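You operate a simulated robot arm through the tools that you are given. There is no shell and no other tool.

You are at the controls of a simulated robot arm. One attempt, no reset.

JOB
Put things in order on the top of the shipping bench. At the end: the grey plain steel fitting from the top of the shipping bench stands where the black cradle stood; the black cradle from the top of the shipping bench stands where the clear beaker stood; the green plate holder is on the square silver plate; the clear beaker from the top of the shipping bench stands where the green plate holder stood; the teal dabber stands where the grey plain steel fitting stood; whatever was shut is shut again. Leave all else as you found it, and nothing knocked over.

The check looks at the end state, three seconds after you hand in, the way a careful person would. Anything else that was tipped, shoved, dropped, spilled or broken makes it a failure.

ROBOT AND FRAMES
A 6-joint arm with a two-finger parallel gripper, fixed in place. Base frame: the origin is at the foot of the arm, x ahead of it, y to its left, z up; the work surface is at about z = 0. Units: mm, degrees, N and s.
With the tool pointing down near the work surface it reaches from about 160 to 420 mm from the base axis. Its first joint turns from -66.0 to 66.0 degrees. Payload 1.57 kg.
Tool frame: the origin (TCP) lies between the finger pads and is the grasp point; the fingertips stand 30 mm ahead of it; z points along the fingers, y is the line along which they close. The gripper opens to 80 mm. The fingers are 17 mm wide and 12 mm thick; the gripper's body (40 by 82 mm) begins 80 mm behind the TCP.
Orientation is that of the tool frame in the base frame, as a unit quaternion [w, x, y, z]. With the fingers straight down and closing along the base's y, the tool's x points along the base's -x, its y along +y and its z along -z.

CONTROLS
- The arm moves only by the tool drive_tool. Its argument "series" is a list of rows, each a list of 7 numbers: the shift along the tool's x, y, z in units of 20 mm (1.0 is 20 mm), then the turn, a rotation vector about the tool's x, y, z in units of 5 degrees (1.0 is 5 degrees), then the gripper command, from -1 (shut) to 1 (fully open), values between in proportion. In form: [[x, y, z, ax, ay, az, grip], ...]. A call has 1 to 20 rows; each row shifts and turns the commanded pose from where the row before left it, along the tool's axes as they then stand. A call with a number of a shift or a turn outside -1 to 1 is refused whole. Rows are played at 5 a second. More than 50 mm and 8.6 degrees between two rows, or a gripper value outside its range, and nothing of the call is played. A pose out of reach is approached as far as the arm can. The call stops where the force on the tool passes 40 N (or 10 N more than at its start, if that is more) or the arm is blocked; 0.2 s more then pass. The fingers move at their own pace (about 153 mm/s each) and stop on an object; they squeeze with about 29 N. The grip force told is the motor's: it shows also when the fingers shut on nothing. Time passes only in rows, and 0.2 s behind the last, so rows that do not move let the fingers close. The reply holds the time, the measured pose of the TCP, the force on the tool along the base axes, the opening and the grip force, in the units named above and with some noise, with the torque about the TCP (base axes, N m) and any sound that the robot's microphone picked up.
- Cameras (640 x 400 px; columns grow to the right, rows downward): "scene" is fixed at [43.9, -325.8, 422.8]; the picture's right is [0.87, -0.50, 0.00], its down [-0.28, -0.50, -0.82] and it looks along [0.41, 0.71, -0.57] (base axes); focal length 246 px, centre (320, 200). "wrist" rides on the gripper at [72, -7, -122] in the tool frame; the picture's right is [0.09, 1.00, 0.00], its down [-0.84, 0.08, -0.54] and it looks along [-0.54, 0.05, 0.84] (tool axes); focal length 238 px, centre (320, 200). There is no depth. A picture from a camera that has moved, and an enlarged one, comes with that camera's place and axes in the base frame and with its lens.
- get_image(camera): a new picture of that camera. The clock stands still meanwhile.
- inspect(camera, box): a new picture of the part [left, top, right, bottom] of that camera's present view, enlarged. The clock stands still meanwhile.
- job_done(): hands the job in; it is judged then, once.

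Places have to be worked out from the pictures, the camera data and where the tool is seen. Open the gripper and draw the arm clear of the work before you hand the job in, unless the task says otherwise.

The tools are called after "Call:" as a command line: name --pt "numbers of a row" for each row, then --argument value for the rest, lists and objects as JSON in quotes. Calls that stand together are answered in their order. drive_tool: Moves the arm, as the interface text tells. Its arguments: {"type":"object","properties":{"series":{"type":"array","items":{"type":"array","items":{"type":"number"}}}},"required":["series"]} The other tools are called the same way: get_image (camera) takes a picture; inspect (camera, box) takes an enlarged picture of a part of a camera's view; job_done () hands the job in.

At the start:

```text
t: 0.0
tcp_pos: [219.9, -63.4, 276.0]
ee_rot: [0.001, -0.001, 1.0, -0.001]
wrist_force: [0.9, -0.6, 1.4]
ft_torque: [-0.02, -0.02, 0.01]
gripper_width: 80.1
finger_force: 0.0
```

scene: 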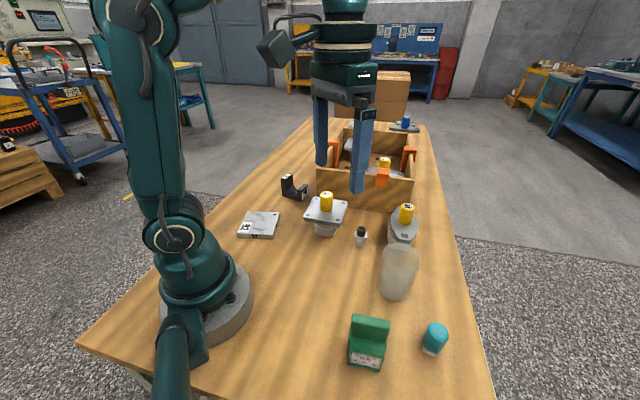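
wrist: 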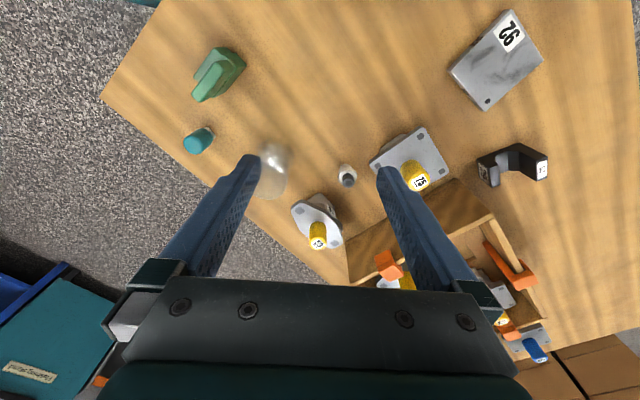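

I start by looking closer at the objects in both views to identify each one.

Call:
inspect --camera "scene" --box '[220, 160, 480, 380]'

Call:
inspect --camera "scene" --box '[270, 100, 440, 220]'

Call:
inspect --camera "wrist" --box '[160, 0, 400, 270]'

Call:
inspect --camera "wrist" --box '[340, 0, 600, 370]'

```text
1.82 times, centred on (350, 270) of scene
camera zoom: at [43.9, -325.8, 422.8], right [0.87, -0.5, 0.0], down [-0.28, -0.5, -0.82], along [0.41, 0.71, -0.57], focal length 447 px, centre (266, 73)
```

zoom: 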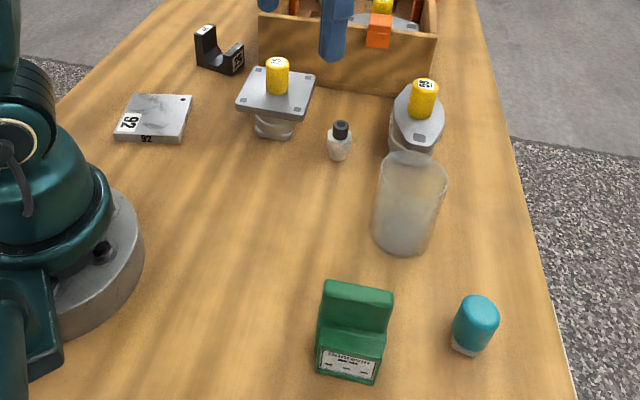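

```text
3.33 times, centred on (355, 160) of scene
camera zoom: at [43.9, -325.8, 422.8], right [0.87, -0.5, 0.0], down [-0.28, -0.5, -0.82], along [0.41, 0.71, -0.57], focal length 819 px, centre (203, 333)
```

zoom: 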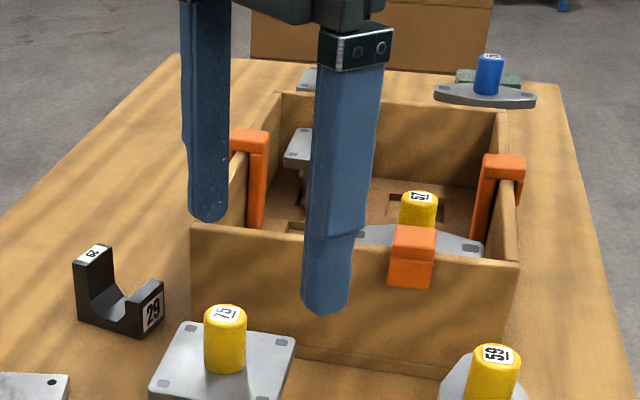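

```text
1.48 times, centred on (280, 135) of wrist
camera zoom: at [146.8, -71.5, 397.8], right [-0.09, 1.0, 0.0], down [0.84, 0.08, 0.54], along [0.54, 0.05, -0.84], focal length 353 px, centre (379, 296)
```

zoom: 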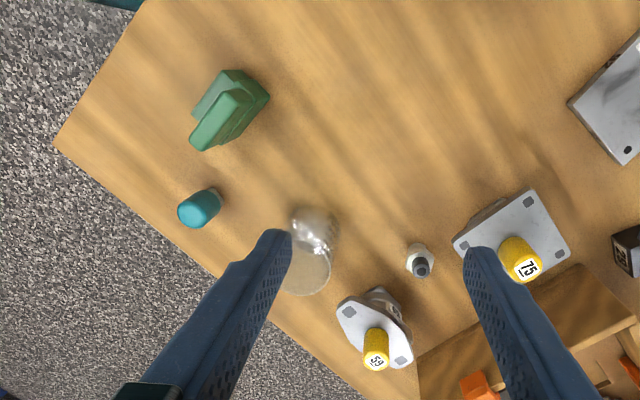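

```text
1.08 times, centred on (470, 185) of wrist (not enlarged: the box is as wide or as high as the picture)
camera zoom: at [146.8, -71.5, 397.8], right [-0.09, 1.0, 0.0], down [0.84, 0.08, 0.54], along [0.54, 0.05, -0.84], focal length 258 px, centre (158, 216)
```

zoom: 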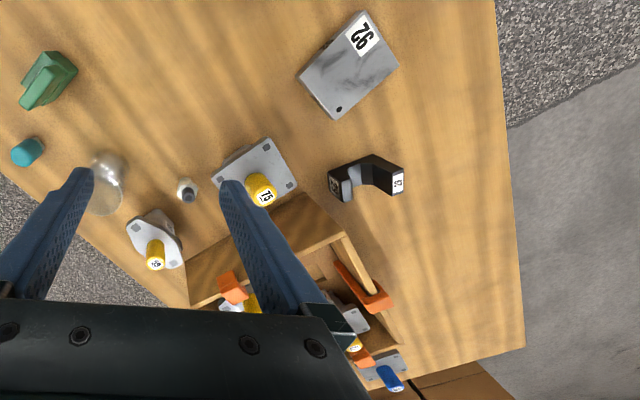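

The bench holds several flanged fittings, a tray, a beaker, and others. I move the hand left and up at a safe height to see the tray and its contents from other viewpoints.

Call:
drive_tool --pt "0 1 0 0 0 0 1" --pt "0 1 0 0 0 0 1" --pt "0 1 0 0 0 0 1" --pt "0 1 0 0 0 0 1" --pt "0 1 0 0 0 0 1" --pt "0 1 0 0 0 0 1" --pt "0 1 0 0 0 0 1"

Call:
get_image --camera "wrist"

Call:
get_image --camera "scene"

```text
t: 1.6
tcp_pos: [219.4, 76.2, 275.3]
ee_rot: [0.001, 0.0, 1.0, -0.001]
wrist_force: [0.1, 0.2, 0.1]
ft_torque: [-0.02, 0.0, -0.01]
gripper_width: 80.2
finger_force: 0.1
```

```text
taken
camera wrist: at [145.9, 68.3, 397.3], right [-0.09, 1.0, 0.0], down [0.84, 0.08, 0.54], along [0.54, 0.05, -0.84], focal length 238 px, centre (320, 200)
```

wrist: 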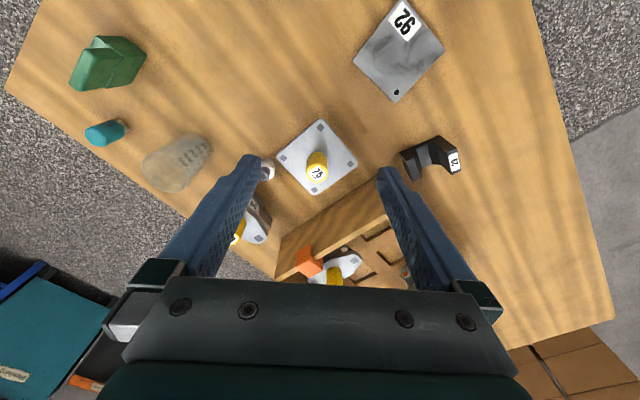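

```text
taken
```

scene: 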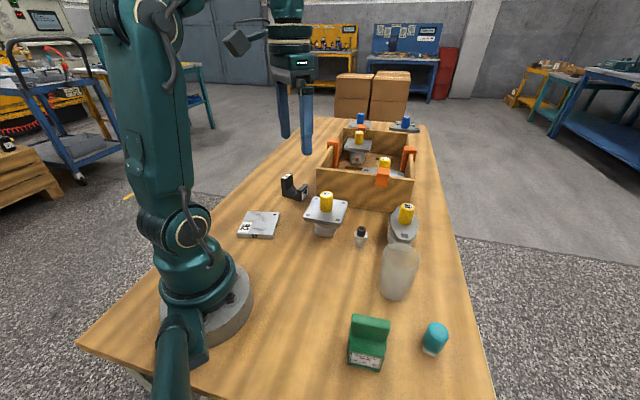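

Call:
inspect --camera "scene" --box '[310, 105, 430, 215]'

Call:
inspect --camera "scene" --box '[290, 180, 430, 310]'

Call:
inspect --camera "scene" --box '[330, 295, 470, 385]'

Call:
inspect --camera "scene" --box '[225, 165, 315, 250]'

```text
3.64 times, centred on (370, 160) of scene
camera zoom: at [43.9, -325.8, 422.8], right [0.87, -0.5, 0.0], down [-0.28, -0.5, -0.82], along [0.41, 0.71, -0.57], focal length 894 px, centre (138, 346)
```

zoom: 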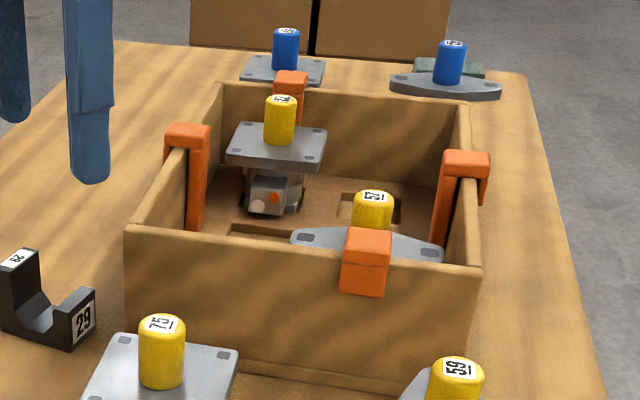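

```text
3.08 times, centred on (360, 245) of scene
camera zoom: at [43.9, -325.8, 422.8], right [0.87, -0.5, 0.0], down [-0.28, -0.5, -0.82], along [0.41, 0.71, -0.57], focal length 756 px, centre (197, 62)
```

zoom: 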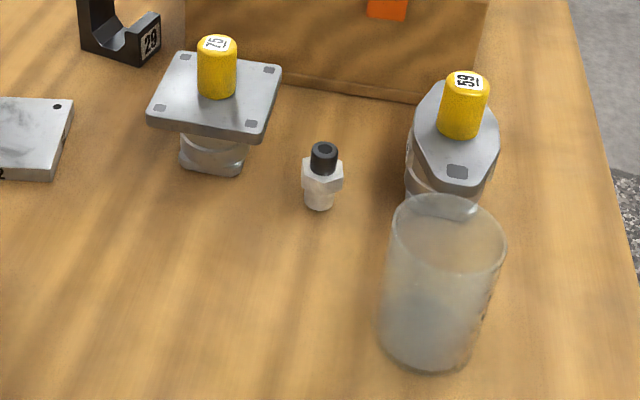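

```text
4.44 times, centred on (400, 340) of scene
camera zoom: at [43.9, -325.8, 422.8], right [0.87, -0.5, 0.0], down [-0.28, -0.5, -0.82], along [0.41, 0.71, -0.57], focal length 1092 px, centre (-36, -422)
```

zoom: 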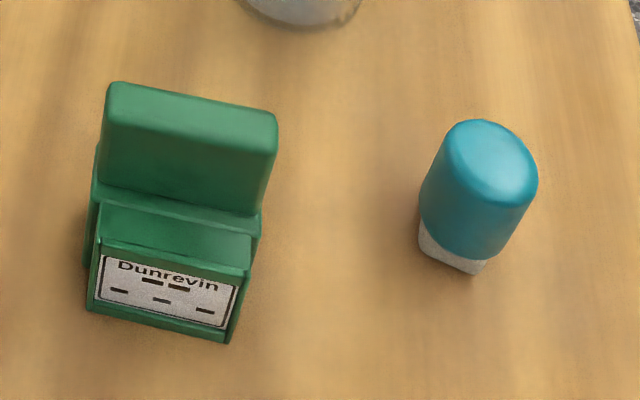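

```text
4.71 times, centred on (270, 208) of scene
camera zoom: at [43.9, -325.8, 422.8], right [0.87, -0.5, 0.0], down [-0.28, -0.5, -0.82], along [0.41, 0.71, -0.57], focal length 1157 px, centre (555, 165)
```

zoom: 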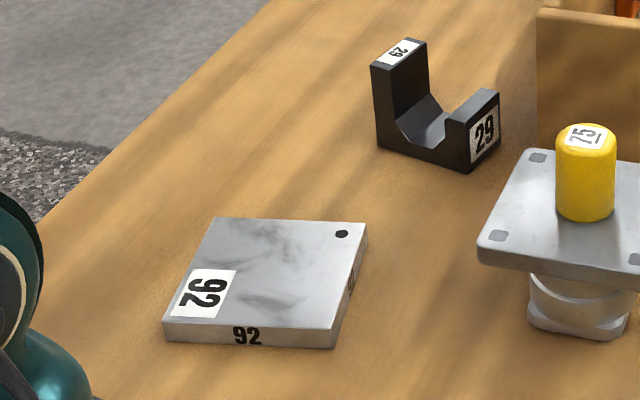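

The small hex piece (light steel hex with a dark top) near the centre looks like a pipe fitting. I move the hand to the right to view it, the beaker, holder and dabber more closely.

Call:
drive_tool --pt "0 -1 0 0 0 0 1" --pt "0 -1 0 0 0 0 1" --pt "0.3 -1 0 0 0 0 1" --pt "0.3 -1 0.3 0 0 0 1" --pt "0.3 -1 0.3 0 0 0 1" --pt "0.3 -1 0.3 0 0 0 1" --pt "0.3 -1 0.3 0 0 0 1" --pt "0.3 -1 0.3 0 0 0 1"

Call:
get_image --camera "wrist"

```text
t: 3.4
tcp_pos: [184.4, -84.6, 244.0]
ee_rot: [0.0, -0.001, 1.0, -0.001]
wrist_force: [-0.2, -0.7, -0.7]
ft_torque: [0.0, 0.01, 0.01]
gripper_width: 80.2
finger_force: 0.0
```

```text
taken
camera wrist: at [110.4, -92.4, 367.2], right [-0.09, 1.0, 0.0], down [0.84, 0.08, 0.54], along [0.54, 0.05, -0.84], focal length 238 px, centre (320, 200)
```

wrist: 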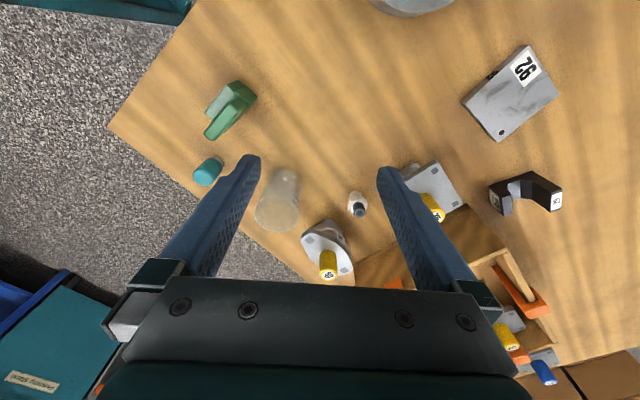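

Call:
inspect --camera "wrist" --box '[300, 160, 400, 290]'

Call:
inspect --camera "wrist" --box '[180, 70, 310, 240]'

Call:
inspect --camera "wrist" --box '[400, 30, 590, 230]'

Call:
inspect --camera "scene" --box '[340, 215, 385, 255]'

```text
3.08 times, centred on (350, 225) of wrist
camera zoom: at [110.4, -92.4, 367.2], right [-0.09, 1.0, 0.0], down [0.84, 0.08, 0.54], along [0.54, 0.05, -0.84], focal length 733 px, centre (228, 123)
```

zoom: 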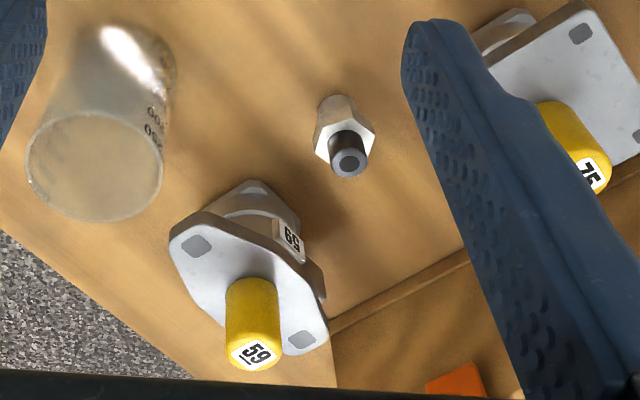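

```text
2.35 times, centred on (245, 155) of wrist
camera zoom: at [110.4, -92.4, 367.2], right [-0.09, 1.0, 0.0], down [0.84, 0.08, 0.54], along [0.54, 0.05, -0.84], focal length 561 px, centre (496, 306)
```

zoom: 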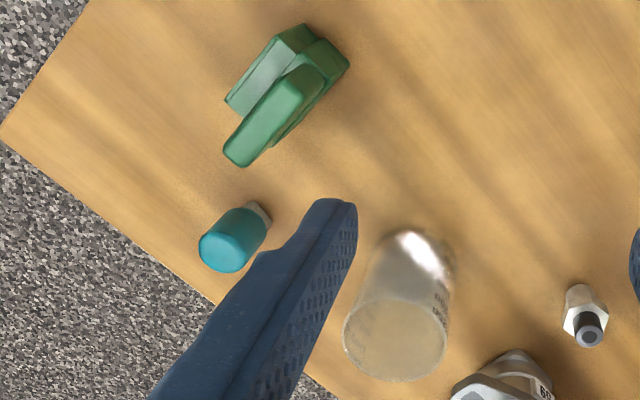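

```text
2.00 times, centred on (495, 130) of wrist
camera zoom: at [110.4, -92.4, 367.2], right [-0.09, 1.0, 0.0], down [0.84, 0.08, 0.54], along [0.54, 0.05, -0.84], focal length 477 px, centre (-30, 340)
```

zoom: 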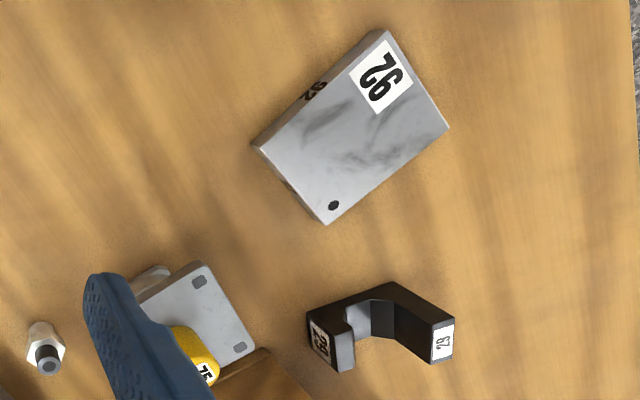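

```text
10.00 times, centred on (362, 235) of scene
camera zoom: at [43.9, -325.8, 422.8], right [0.87, -0.5, 0.0], down [-0.28, -0.5, -0.82], along [0.41, 0.71, -0.57], focal length 2458 px, centre (-105, -150)
```

zoom: 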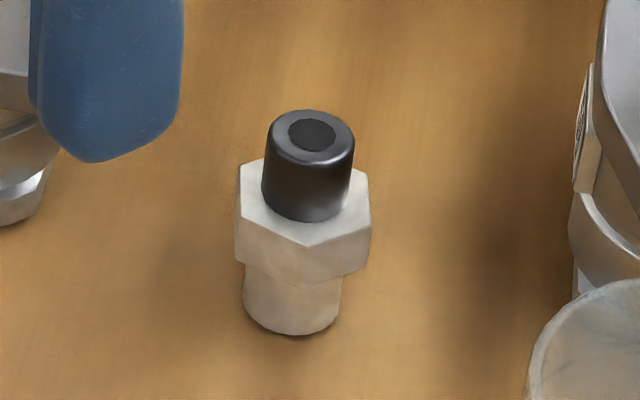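

The layout is clear: the hex piece is the plain steel fitting, and the order holder→plate, beaker, cradle, fitting, dabber needs no temporary spots. I judge the holder at about (203,-208), with its 48 mm width running at about -42°; I move above it and turn the hand to match.

Call:
drive_tool --pt "-0.135 -0.88 0.3 0 0 0 1" --pt "-0.135 -0.88 0.3 0 0 0 1" --pt "-0.135 -0.88 0.3 0 0 0 1" --pt "-0.135 -0.88 0.3 0 0 0 1" --pt "-0.135 -0.88 0.3 0 0 0 1" --pt "-0.135 -0.88 0.3 0 0 0 1" --pt "-0.135 -0.88 0.3 0 0 0 1" --pt "0 0 0 0 0 -1 1" --pt "0 0 0 0 0 -1 1" --pt "0 0 0 0 0 -1 1" --pt "0 0 0 0 0 -1 1" --pt "0 0 0 0 0 -1 1" --pt "0 0 0 0 0 -1 1" --pt "0 0 0 0 0 -1 1" --pt "0 0 0 0 0 -1 1" --pt "0 0 0 0 0 -1 1" --pt "0 0 0 0 0 -0.5 1"

Call:
get_image --camera "wrist"

Call:
get_image --camera "scene"

```text
t: 7.0
tcp_pos: [203.0, -207.9, 203.8]
ee_rot: [0.001, -0.405, 0.914, -0.002]
wrist_force: [-0.4, 0.1, 0.8]
ft_torque: [0.03, -0.03, -0.02]
gripper_width: 80.0
finger_force: 0.0
```

```text
taken
camera wrist: at [158.4, -265.8, 326.2], right [-0.8, 0.6, 0.0], down [0.5, 0.67, 0.54], along [0.33, 0.43, -0.84], focal length 238 px, centre (320, 200)
```

wrist: 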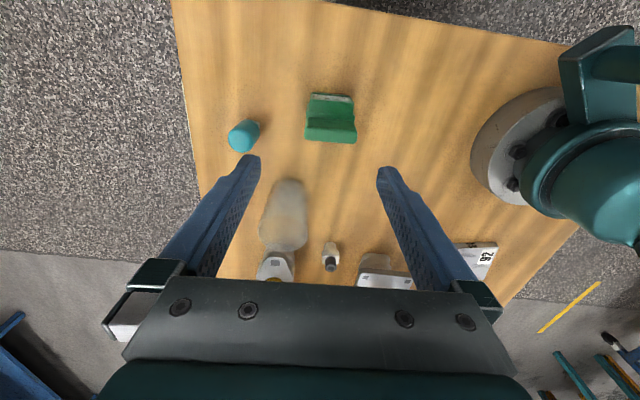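

```text
taken
```

scene: 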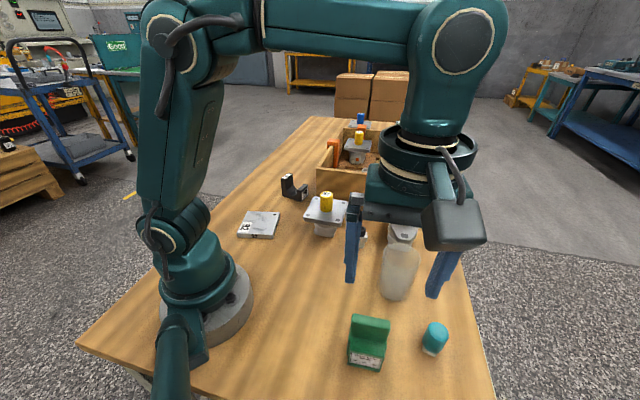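

The holder is almost under the tool axis and aligned; I enlarge the view to refine it.

Call:
inspect --camera "wrist" --box '[210, 70, 400, 190]'

Call:
inspect --camera "wrist" --box '[290, 80, 370, 150]'

```text
3.33 times, centred on (305, 130) of wrist
camera zoom: at [158.4, -265.8, 326.2], right [-0.8, 0.6, 0.0], down [0.5, 0.67, 0.54], along [0.33, 0.43, -0.84], focal length 794 px, centre (370, 433)
```

zoom: 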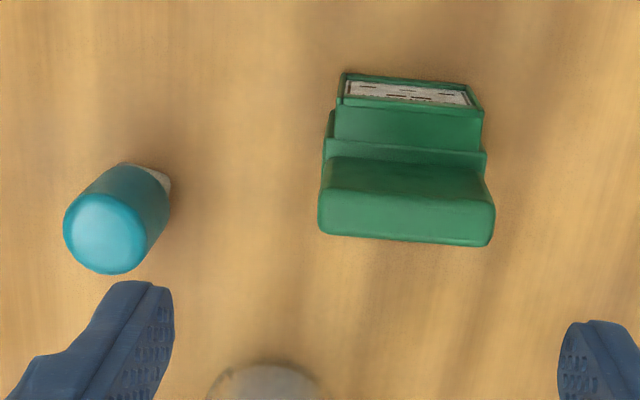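

```text
5.71 times, centred on (330, 115) of wrist
camera zoom: at [158.4, -265.8, 326.2], right [-0.8, 0.6, 0.0], down [0.5, 0.67, 0.54], along [0.33, 0.43, -0.84], focal length 1362 px, centre (263, 686)
```

zoom: 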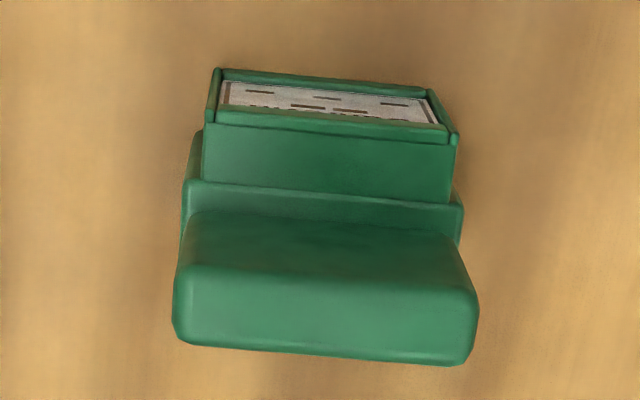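

Triangulating, the holder is about 52 mm wide, 30 mm deep and 90 mm tall, with footprint centre near (190,-207). I shift about 10 mm along tool y and 4 mm along tool x, descend part-way and check.

Call:
drive_tool --pt "0.2 0.525 0 0 0 0 1" --pt "0 0 1 0 0 0 1" --pt "0 0 1 0 0 0 1" --pt "0 0 1 0 0 0 1" --pt "0 0 0 0 0 0 1"

Call:
get_image --camera "wrist"

Call:
get_image --camera "scene"

```text
t: 8.2
tcp_pos: [193.4, -203.8, 143.9]
ee_rot: [0.001, -0.404, 0.915, -0.002]
wrist_force: [-0.5, -0.1, -1.0]
ft_torque: [0.01, -0.01, -0.01]
gripper_width: 80.0
finger_force: 0.0
```

```text
taken
camera wrist: at [148.1, -261.7, 266.0], right [-0.8, 0.6, 0.0], down [0.51, 0.67, 0.54], along [0.33, 0.43, -0.84], focal length 238 px, centre (320, 200)
```

wrist: 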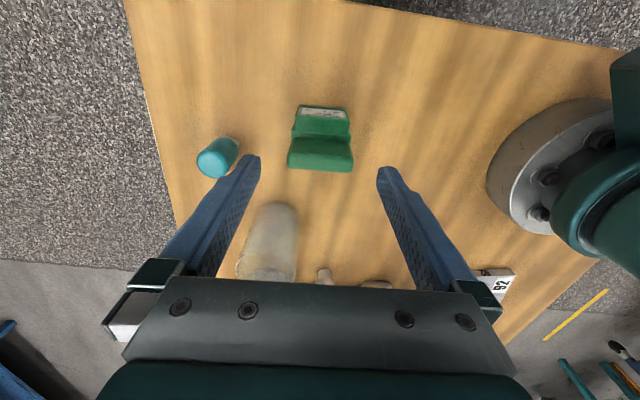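

```text
taken
```

scene: 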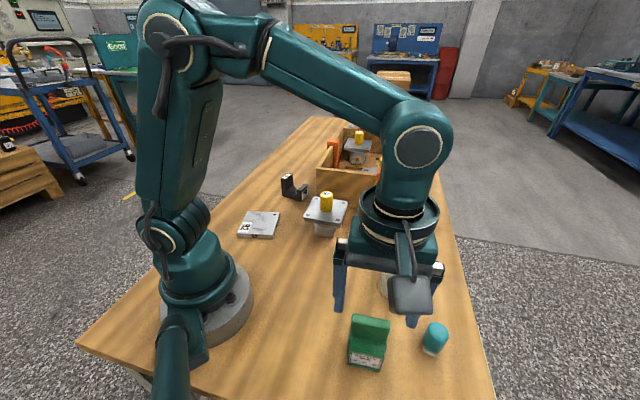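

The holder is centred between the fingers with about 87 mm height. I descend to TCP z≈45 and close.

Call:
drive_tool --pt "0 0 1 0 0 0 1" --pt "0 0 1 0 0 0 1" --pt "0 0 1 0 0 0 1" --pt "0 0 1 0 0 0 1" --pt "0 0 0.95 0 0 0 1" --pt "0 0 0 0 0 0 1" --pt "0 0 0 0 0 0 -1" --pt "0 0 0 0 0 0 -1" --pt "0 0 0 0 0 0 -1"

Call:
get_image --camera "scene"

Call:
get_image --camera "wrist"

```text
t: 10.2
tcp_pos: [192.2, -202.7, 43.1]
ee_rot: [0.0, -0.404, 0.915, -0.002]
wrist_force: [0.5, 0.3, -0.5]
ft_torque: [0.0, 0.0, -0.04]
gripper_width: 55.3
finger_force: 28.9
```

```text
taken
```

scene: 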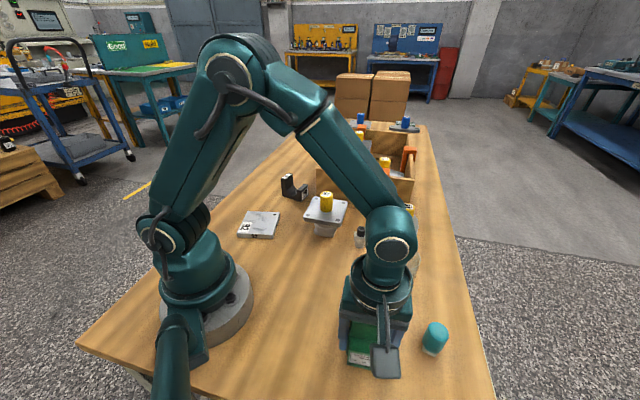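

```text
taken
camera wrist: at [147.0, -261.0, 167.2], right [-0.8, 0.6, 0.0], down [0.51, 0.67, 0.54], along [0.33, 0.43, -0.84], focal length 238 px, centre (320, 200)
```

wrist: 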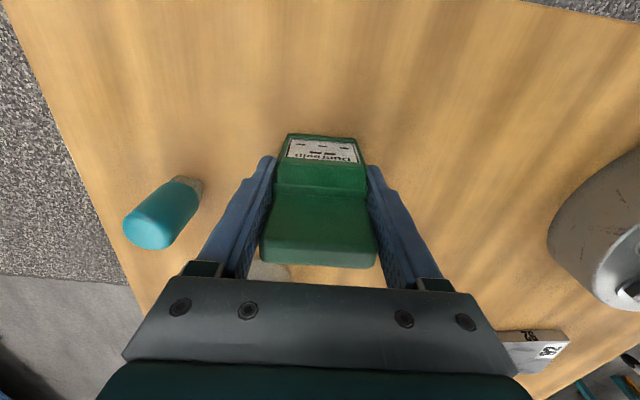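

The holder is gripped (55 mm). I lift it to z≈180 and carry it around to above the square plate at about (154,179), turning to align with the plate's edges.

Call:
drive_tool --pt "0 0 -0.5 0 0 0 -1" --pt "0 0 -1 0 0 0 -1" --pt "0 0 -1 0 0 0 -1" --pt "0 0 -1 0 0 0 -1" --pt "0 0 -1 0 0 0 -1" --pt "0 0 -1 0 0 0 -1" --pt "0 0 -1 0 0 0 -1" --pt "0 0 -0.5 0 0 0 -1"

Call:
drive_tool --pt "-0.861 0.562 0 0 0 0 -1" --pt "-0.861 0.562 0 0 0 0 -1" --pt "-0.861 0.562 0 0 0 0 -1" --pt "-0.861 0.562 0 0 0 0 -1" --pt "-0.861 0.562 0 0 0 0 -1" --pt "-0.861 0.562 0 0 0 0 -1" --pt "-0.861 0.562 0 0 0 0 -1" --pt "-0.861 0.562 0 0 0 0 -1" --pt "-0.861 0.562 0 0 0 0 -1" --pt "-0.861 0.562 0 0 0 0 -1" --pt "0 0 0 0 0 0 -1"

Call:
drive_tool --pt "-0.425 0.863 0 0 0 0 -1" --pt "-0.425 0.863 0 0 0 0 -1" --pt "-0.425 0.863 0 0 0 0 -1" --pt "-0.425 0.863 0 0 0 0 -1" --pt "-0.425 0.863 0 0 0 0 -1" --pt "-0.425 0.863 0 0 0 0 -1" --pt "-0.425 0.863 0 0 0 0 -1" --pt "-0.425 0.863 0 0 0 0 -1" --pt "-0.425 0.863 0 0 0 0 -1" --pt "-0.425 0.863 0 0 0 0 -1" --pt "0 0 0 0 0 -0.965 -1" --pt "0 0 0 0 0 -0.965 -1" --pt "0 0 0 0 0 0 -1"

Call:
get_image --camera "wrist"

Call:
get_image --camera "scene"

```text
t: 12.0
tcp_pos: [191.9, -202.0, 184.0]
ee_rot: [0.001, -0.404, 0.915, -0.001]
wrist_force: [-1.0, -0.2, -0.2]
ft_torque: [0.03, 0.01, -0.01]
gripper_width: 55.6
finger_force: 28.8
```

```text
t: 14.4
tcp_pos: [226.3, -0.4, 184.0]
ee_rot: [-0.001, -0.403, 0.915, -0.002]
wrist_force: [-0.4, 0.0, -1.2]
ft_torque: [0.03, 0.01, -0.01]
gripper_width: 55.4
finger_force: 29.5
```

```text
t: 17.2
tcp_pos: [156.3, 178.4, 182.0]
ee_rot: [0.002, -0.479, 0.878, -0.002]
wrist_force: [-0.4, -1.0, -0.6]
ft_torque: [-0.01, 0.0, 0.0]
gripper_width: 55.5
finger_force: 29.2
```

```text
taken
camera wrist: at [121.7, 113.6, 305.6], right [-0.89, 0.46, 0.0], down [0.39, 0.75, 0.54], along [0.25, 0.48, -0.84], focal length 238 px, centre (320, 200)
```

wrist: 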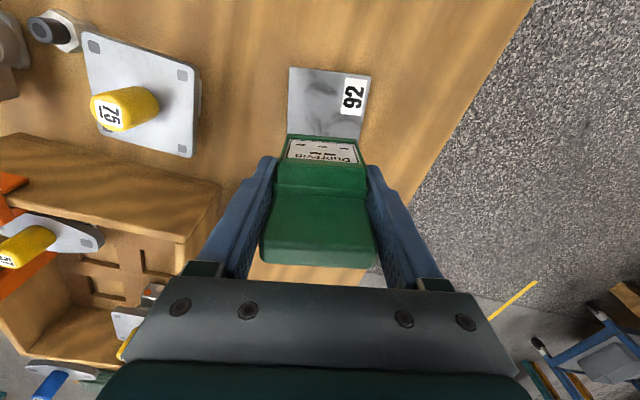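

```text
taken
```

scene: 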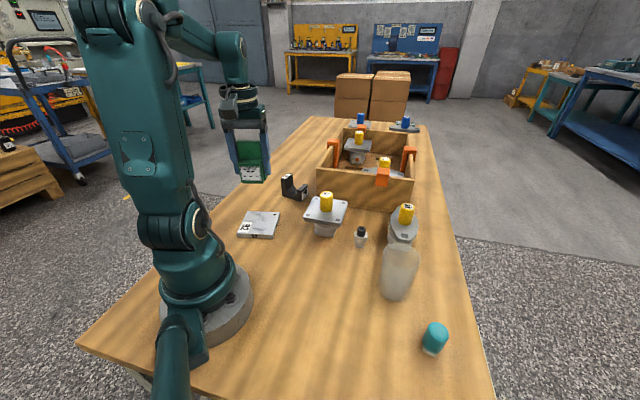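

The plate shows up under the holder as computed (centre about (150,176)). I make a small correction and lower to just above the plate.

Call:
drive_tool --pt "0.066 0.195 0 0 0 0 -1" --pt "0 0 1 0 0 0 -1" --pt "0 0 1 0 0 0 -1" --pt "0 0 1 0 0 0 -1" --pt "0 0 1 0 0 0 -1" --pt "0 0 1 0 0 0 -1" --pt "0 0 0.9 0 0 0 -1" --pt "0 0 0 0 0 0 -1" --pt "0 0 0 0 0 0 -1"

Call:
inspect --camera "scene" --box '[200, 150, 320, 260]'

Call:
get_image --camera "wrist"

```text
t: 19.2
tcp_pos: [151.6, 180.4, 66.2]
ee_rot: [0.001, -0.479, 0.878, -0.001]
wrist_force: [0.2, -1.3, -1.2]
ft_torque: [-0.02, 0.01, 0.05]
gripper_width: 55.6
finger_force: 29.1
```

```text
3.64 times, centred on (260, 205) of scene
camera zoom: at [43.9, -325.8, 422.8], right [0.87, -0.5, 0.0], down [-0.28, -0.5, -0.82], along [0.41, 0.71, -0.57], focal length 894 px, centre (538, 182)
```

zoom: 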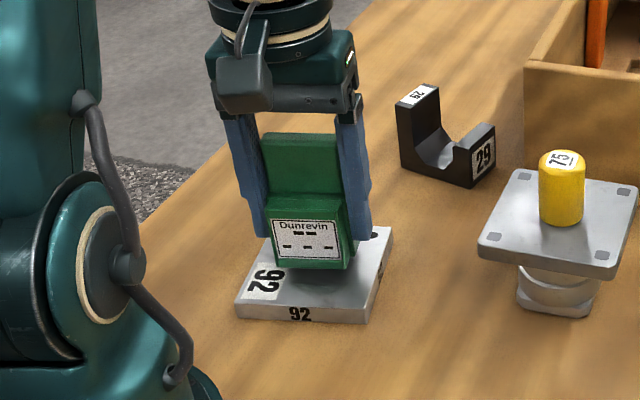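

```text
taken
camera wrist: at [116.6, 114.7, 189.1], right [-0.89, 0.46, 0.0], down [0.39, 0.75, 0.54], along [0.25, 0.48, -0.84], focal length 238 px, centre (320, 200)
```

wrist: 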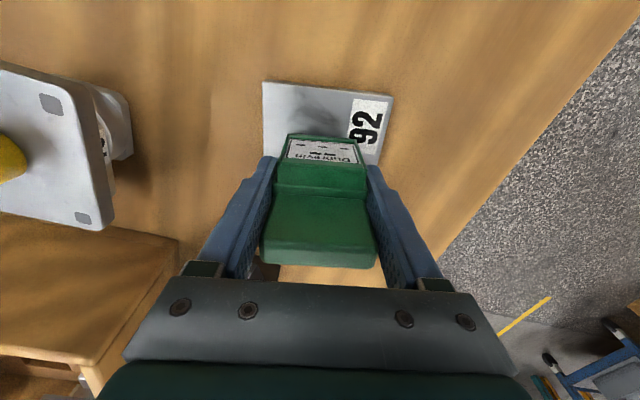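

It hovers over the plate's centre. I lower in small steps, watching the force.

Call:
drive_tool --pt "0 0 0.1 0 0 0 -1" --pt "0 0 0.1 0 0 0 -1" --pt "0 0 0.1 0 0 0 -1" --pt "0 0 0 0 0 0 -1"

Call:
inspect --camera "scene" --box '[235, 190, 295, 245]'

```text
t: 20.2
tcp_pos: [152.5, 180.5, 60.3]
ee_rot: [0.001, -0.479, 0.878, -0.001]
wrist_force: [-0.3, 0.9, -0.5]
ft_torque: [-0.01, 0.01, 0.0]
gripper_width: 55.6
finger_force: 29.2
```

```text
7.27 times, centred on (265, 218) of scene
camera zoom: at [43.9, -325.8, 422.8], right [0.87, -0.5, 0.0], down [-0.28, -0.5, -0.82], along [0.41, 0.71, -0.57], focal length 1787 px, centre (720, 73)
```

zoom: 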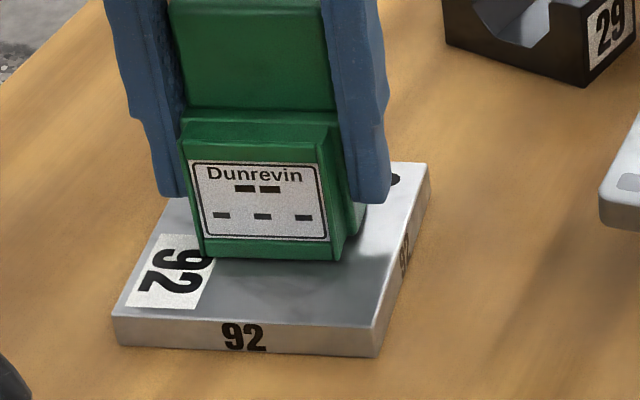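

No contact force yet; I go on in 1 mm steps.

Call:
drive_tool --pt "0 0 0.05 0 0 0 -1" --pt "0 0 0.05 0 0 0 -1" --pt "0 0 0 0 0 0 -1"

Call:
drive_tool --pt "0 0 0.05 0 0 0 -1" --pt "0 0 0 0 0 0 -1"

Call:
drive_tool --pt "0 0 0.05 0 0 0 -1" --pt "0 0 0 0 0 0 -1"

```text
t: 21.0
tcp_pos: [152.5, 179.5, 57.3]
ee_rot: [0.001, -0.479, 0.878, -0.001]
wrist_force: [-1.7, 0.8, 20.8]
ft_torque: [0.16, 0.15, 0.04]
gripper_width: 55.4
finger_force: 29.2
```

```text
t: 21.6
tcp_pos: [152.7, 179.6, 56.8]
ee_rot: [0.002, -0.479, 0.878, -0.001]
wrist_force: [0.5, 2.8, 21.2]
ft_torque: [0.23, 0.09, 0.01]
gripper_width: 55.4
finger_force: 28.4
```

```text
t: 22.2
tcp_pos: [152.0, 179.2, 56.0]
ee_rot: [0.001, -0.478, 0.878, -0.001]
wrist_force: [-1.3, 4.1, 19.8]
ft_torque: [0.19, 0.14, 0.0]
gripper_width: 55.4
finger_force: 29.1
```

Contact with the plate at about 20 N: it is seated. I back off 2 mm, open the fingers and lift straight up.

Call:
drive_tool --pt "0 0 -0.1 0 0 0 -1" --pt "0 0 0 0 0 0 0.6" --pt "0 0 0 0 0 0 1" --pt "0 0 0 0 0 0 1" --pt "0 0 -0.5 0 0 0 1" --pt "0 0 -1 0 0 0 1" --pt "0 0 -1 0 0 0 1" --pt "0 0 -1 0 0 0 1" --pt "0 0 -1 0 0 0 1" --pt "0 0 -1 0 0 0 1" --pt "0 0 -1 0 0 0 1"

Call:
inspect --camera "scene" --box '[220, 160, 320, 250]'

Call:
get_image --camera "wrist"

```text
t: 24.6
tcp_pos: [152.8, 179.9, 187.4]
ee_rot: [0.001, -0.478, 0.878, -0.002]
wrist_force: [-0.7, 1.4, -0.6]
ft_torque: [0.02, 0.01, -0.06]
gripper_width: 80.1
finger_force: 0.1
```

```text
4.44 times, centred on (270, 205) of scene
camera zoom: at [43.9, -325.8, 422.8], right [0.87, -0.5, 0.0], down [-0.28, -0.5, -0.82], along [0.41, 0.71, -0.57], focal length 1092 px, centre (542, 178)
```

zoom: 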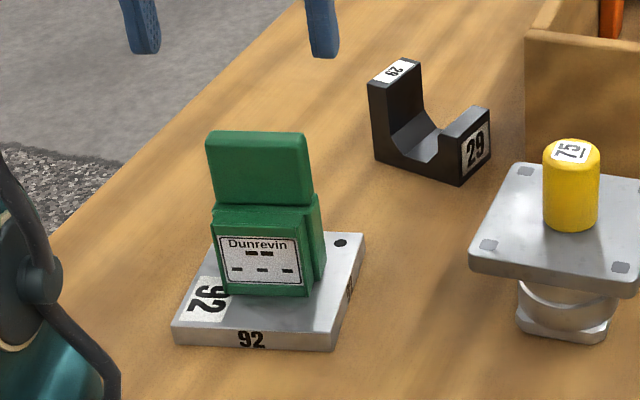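

```text
taken
camera wrist: at [117.7, 115.5, 311.1], right [-0.89, 0.46, 0.0], down [0.39, 0.75, 0.54], along [0.25, 0.48, -0.84], focal length 238 px, centre (320, 200)
```

wrist: 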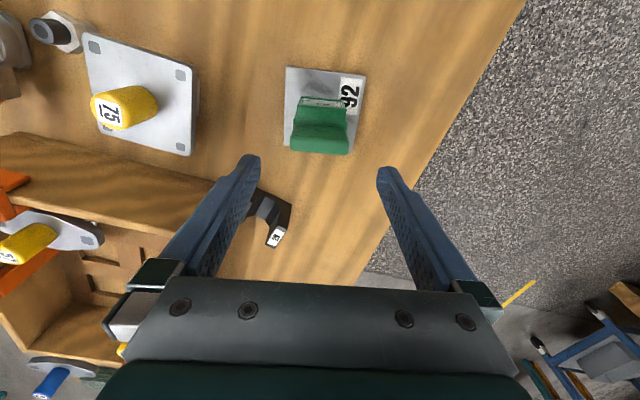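

The holder stands on the plate. Next the beaker: I rise, turn the hand back to closing along base y, and go above the beaker near (320,-140).

Call:
drive_tool --pt "0 0 -1 0 0 0 1" --pt "0 0 -1 0 0 0 1" --pt "0 0 0 0 0 0.952 1" --pt "0 0 0 0 0 0.952 1" --pt "0 0 0 0 0 0.952 1" --pt "0 0 0 0 0 0.952 1" --pt "0 0 0 0 0 0.952 1" --pt "0 0 0 0 0 0.952 1" --pt "0 0 0 0 0 0.952 1" --pt "0 0 0 0 0 0.952 1" --pt "0 0 0 0 0 0.952 1" --pt "0 0 0 0 0 0.952 1" --pt "0 0 0 0 0 0.952 1" --pt "0 0 0 0 0 0.952 1"

Call:
get_image --camera "wrist"

Call:
drive_tool --pt "-0.492 -0.941 0 0 0 0 1" --pt "-0.492 -0.941 0 0 0 0 1" --pt "-0.492 -0.941 0 0 0 0 1" --pt "-0.492 -0.941 0 0 0 0 1" --pt "-0.492 -0.941 0 0 0 0 1" --pt "-0.492 -0.941 0 0 0 0 1" --pt "-0.492 -0.941 0 0 0 0 1" --pt "-0.492 -0.941 0 0 0 0 1" --pt "-0.492 -0.941 0 0 0 0 1" --pt "-0.492 -0.941 0 0 0 0 1" --pt "-0.492 -0.941 0 0 0 0 1" --pt "-0.492 -0.941 0 0 0 0 1" --pt "-0.492 -0.941 0 0 0 0 1" --pt "-0.492 -0.941 0 0 0 0 1" --pt "-0.492 -0.941 0 0 0 0 1" --pt "-0.492 -0.941 0 0 0 0 1" --pt "-0.492 -0.941 0 0 0 0 1" --pt "0 0 0 0 0 0 1"

Call:
get_image --camera "wrist"

```text
t: 27.6
tcp_pos: [150.7, 179.6, 227.5]
ee_rot: [0.002, 0.0, 1.0, 0.0]
wrist_force: [-0.5, -0.3, -0.6]
ft_torque: [0.0, 0.04, 0.0]
gripper_width: 79.9
finger_force: 0.0
```

```text
taken
camera wrist: at [78.3, 173.0, 349.7], right [-0.09, 1.0, 0.0], down [0.84, 0.08, 0.54], along [0.54, 0.05, -0.84], focal length 238 px, centre (320, 200)
```

wrist: 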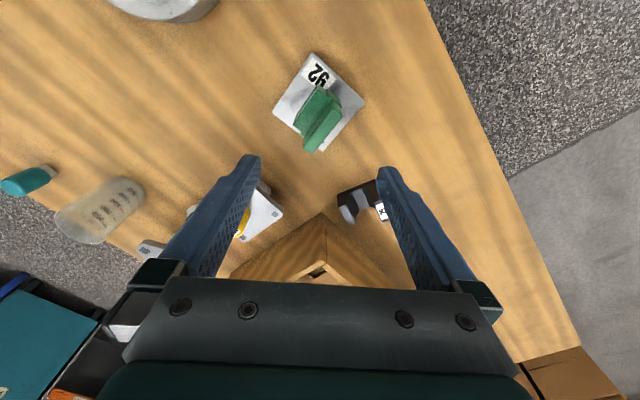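

```text
t: 31.4
tcp_pos: [320.1, -139.9, 228.0]
ee_rot: [0.001, 0.0, 1.0, -0.001]
wrist_force: [-1.2, 0.5, 0.7]
ft_torque: [0.0, 0.01, -0.01]
gripper_width: 79.8
finger_force: 0.1
```

```text
taken
camera wrist: at [245.8, -147.9, 350.5], right [-0.09, 1.0, 0.0], down [0.84, 0.08, 0.54], along [0.54, 0.05, -0.84], focal length 238 px, centre (320, 200)
```

wrist: 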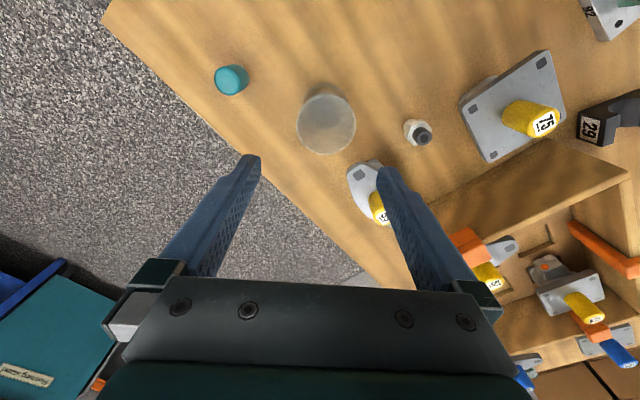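

The hand is above the beaker; I enlarge to find its rim and base precisely, and also use this view for the fitting and cradle.

Call:
inspect --camera "wrist" --box '[270, 70, 380, 170]'

Call:
inspect --camera "wrist" --box '[380, 90, 460, 160]'

Call:
inspect --camera "wrist" --box '[200, 50, 270, 110]'

Call:
inspect --camera "scene" --box '[330, 200, 470, 320]'

```text
4.00 times, centred on (325, 120) of wrist
camera zoom: at [245.8, -147.9, 350.5], right [-0.09, 1.0, 0.0], down [0.84, 0.08, 0.54], along [0.54, 0.05, -0.84], focal length 953 px, centre (300, 520)
```

zoom: 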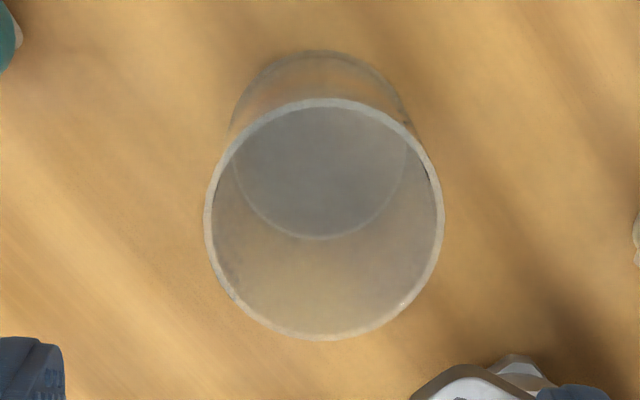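

```text
5.71 times, centred on (420, 125) of wrist
camera zoom: at [245.8, -147.9, 350.5], right [-0.09, 1.0, 0.0], down [0.84, 0.08, 0.54], along [0.54, 0.05, -0.84], focal length 1362 px, centre (-251, 629)
```

zoom: 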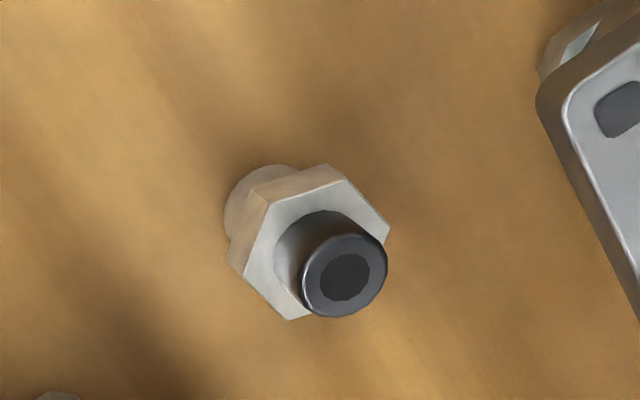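

```text
6.67 times, centred on (235, 80) of wrist
camera zoom: at [245.8, -147.9, 350.5], right [-0.09, 1.0, 0.0], down [0.84, 0.08, 0.54], along [0.54, 0.05, -0.84], focal length 1589 px, centre (887, 1000)
```

zoom: 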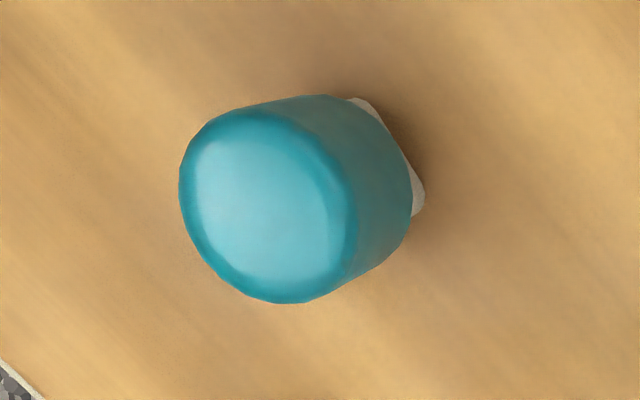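

```text
3.33 times, centred on (400, 260) of scene
camera zoom: at [43.9, -325.8, 422.8], right [0.87, -0.5, 0.0], down [-0.28, -0.5, -0.82], along [0.41, 0.71, -0.57], focal length 819 px, centre (53, 0)
```

zoom: 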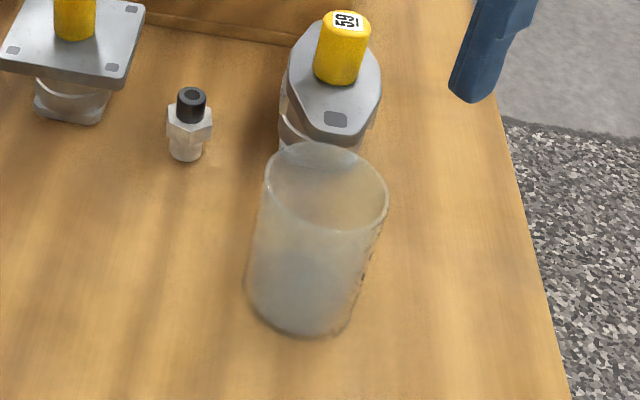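

The beaker: base centre (319,-134), about 65 mm wide, 86 mm tall, empty. The fitting stands at about (334.6,-4.2), 51 mm tall. I correct by (1,6) mm, drop to just above the rim, and check.

Call:
drive_tool --pt "0.06 0.29 0 0 0 0 1" --pt "0 0 1 0 0 0 1" --pt "0 0 1 0 0 0 1" --pt "0 0 1 0 0 0 1" --pt "0 0 1 0 0 0 1" --pt "0 0 1 0 0 0 1" --pt "0 0 0 0 0 0 1"

Call:
get_image --camera "wrist"

Call:
get_image --camera "scene"

```text
t: 33.0
tcp_pos: [318.9, -135.8, 127.5]
ee_rot: [0.001, -0.001, 1.0, -0.001]
wrist_force: [0.5, 0.2, 0.4]
ft_torque: [0.0, -0.02, -0.01]
gripper_width: 80.1
finger_force: 0.0
```

```text
taken
camera wrist: at [244.8, -142.2, 250.1], right [-0.09, 1.0, 0.0], down [0.84, 0.08, 0.54], along [0.54, 0.05, -0.84], focal length 238 px, centre (320, 200)
```

wrist: 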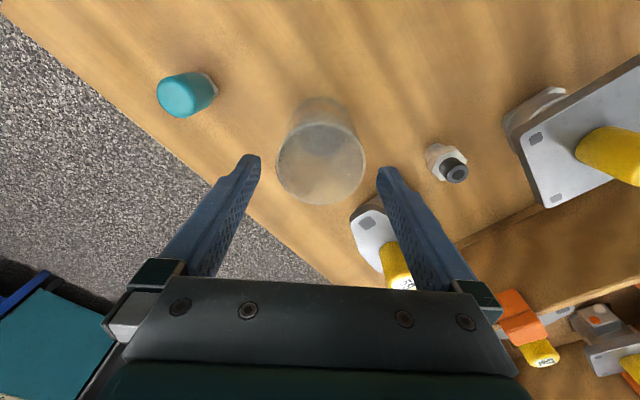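

```text
taken
```

scene: 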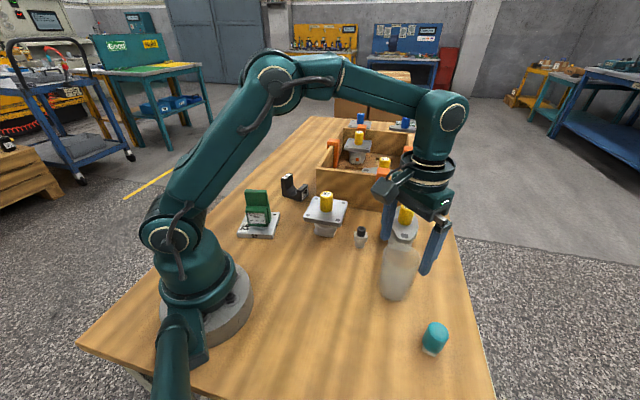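

The rim is centred between the fingers and the fitting 59 is about 40 mm clear of the right finger. I descend to z≈45 and close on the beaker.

Call:
drive_tool --pt "0 0 0.825 0 0 0 1" --pt "0 0 0.825 0 0 0 1" --pt "0 0 0.825 0 0 0 1" --pt "0 0 0.825 0 0 0 1" --pt "0 0 0.825 0 0 0 1" --pt "0 0 0 0 0 0 1" --pt "0 0 0 0 0 0 0.5" --pt "0 0 0 0 0 0 0.5" --pt "0 0 0 0 0 0 -1" --pt "0 0 0 0 0 0 -1"

Call:
get_image --camera "wrist"

Call:
get_image --camera "scene"

```text
t: 35.2
tcp_pos: [317.9, -134.2, 45.4]
ee_rot: [0.001, -0.001, 1.0, -0.001]
wrist_force: [-0.6, -0.1, -0.8]
ft_torque: [-0.03, 0.02, 0.01]
gripper_width: 63.0
finger_force: 29.1
```

```text
taken
camera wrist: at [245.1, -141.1, 168.4], right [-0.09, 1.0, 0.0], down [0.84, 0.08, 0.54], along [0.54, 0.05, -0.84], focal length 238 px, centre (320, 200)
```

wrist: 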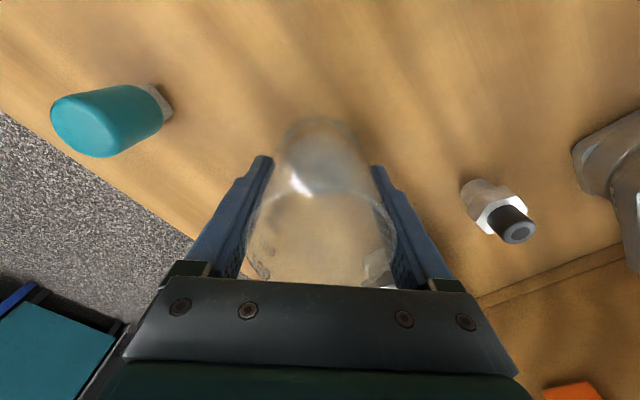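

```text
taken
```

scene: 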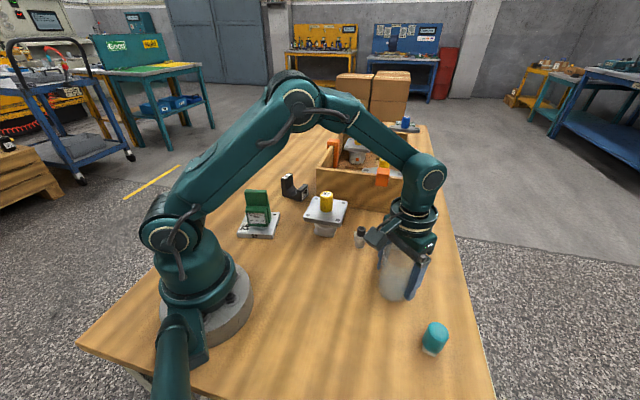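

The beaker is held (63 mm). I lift 80 mm and carry it to the holder's old place at (189.5,-205.7), then lower to just above the bench.

Call:
drive_tool --pt "0 0 -0.5 0 0 0 -1" --pt "0 0 -1 0 0 0 -1" --pt "0 0 -1 0 0 0 -1" --pt "0 0 -1 0 0 0 -1" --pt "0 0 -0.5 0 0 0 -1" --pt "0.643 -0.357 0 0 0 0 -1" --pt "0.643 -0.357 0 0 0 0 -1" --pt "0.643 -0.357 0 0 0 0 -1" --pt "0.643 -0.357 0 0 0 0 -1" --pt "0.643 -0.357 0 0 0 0 -1" --pt "0.643 -0.357 0 0 0 0 -1" --pt "0.643 -0.357 0 0 0 0 -1" --pt "0.643 -0.357 0 0 0 0 -1" --pt "0.643 -0.357 0 0 0 0 -1" --pt "0.643 -0.357 0 0 0 0 -1" --pt "0 0 0 0 0 0 -1"

Call:
get_image --camera "scene"

Call:
get_image --camera "wrist"

```text
t: 38.6
tcp_pos: [189.1, -207.3, 126.1]
ee_rot: [0.001, -0.001, 1.0, 0.0]
wrist_force: [-0.1, -0.5, -1.3]
ft_torque: [0.0, -0.03, 0.0]
gripper_width: 62.9
finger_force: 28.7
```

```text
taken
```

scene: 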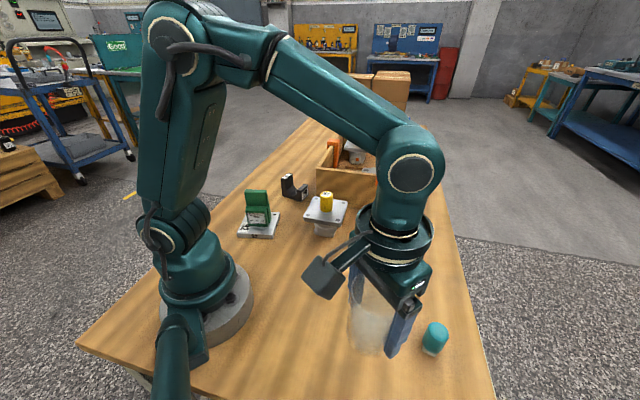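

```text
taken
camera wrist: at [115.4, -214.2, 248.2], right [-0.09, 1.0, 0.0], down [0.84, 0.08, 0.54], along [0.54, 0.05, -0.84], focal length 238 px, centre (320, 200)
```

wrist: 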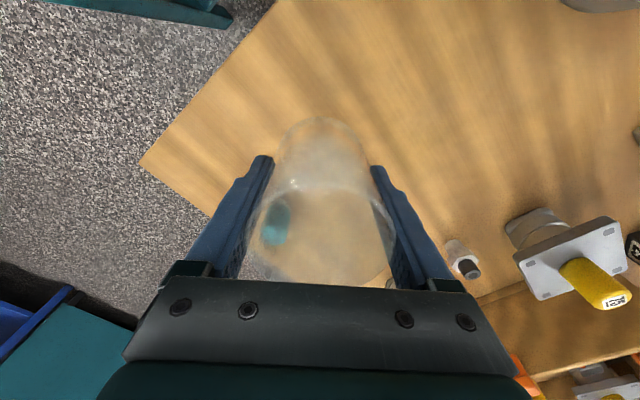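

All clear below. I lower to about 2 mm above the original height and then settle gently.

Call:
drive_tool --pt "0 0 0.8 0 0 0 -1" --pt "0 0 0.8 0 0 0 -1" --pt "0 0 0.8 0 0 0 -1" --pt "0 0 0.8 0 0 0 -1" --pt "0 0 0.7 0 0 0 -1" --pt "0 0 0 0 0 0 -1"

Call:
drive_tool --pt "0 0 0.05 0 0 0 -1" --pt "0 0 0 0 0 0 -1"

```text
t: 40.0
tcp_pos: [188.8, -206.3, 48.0]
ee_rot: [0.001, -0.001, 1.0, -0.001]
wrist_force: [0.7, 0.9, -0.2]
ft_torque: [0.02, 0.0, -0.01]
gripper_width: 62.8
finger_force: 28.9
```

```text
t: 40.6
tcp_pos: [187.2, -206.9, 46.8]
ee_rot: [0.002, -0.001, 1.0, -0.002]
wrist_force: [-0.4, -0.3, 9.0]
ft_torque: [0.25, 0.07, 0.01]
gripper_width: 63.0
finger_force: 28.5
```

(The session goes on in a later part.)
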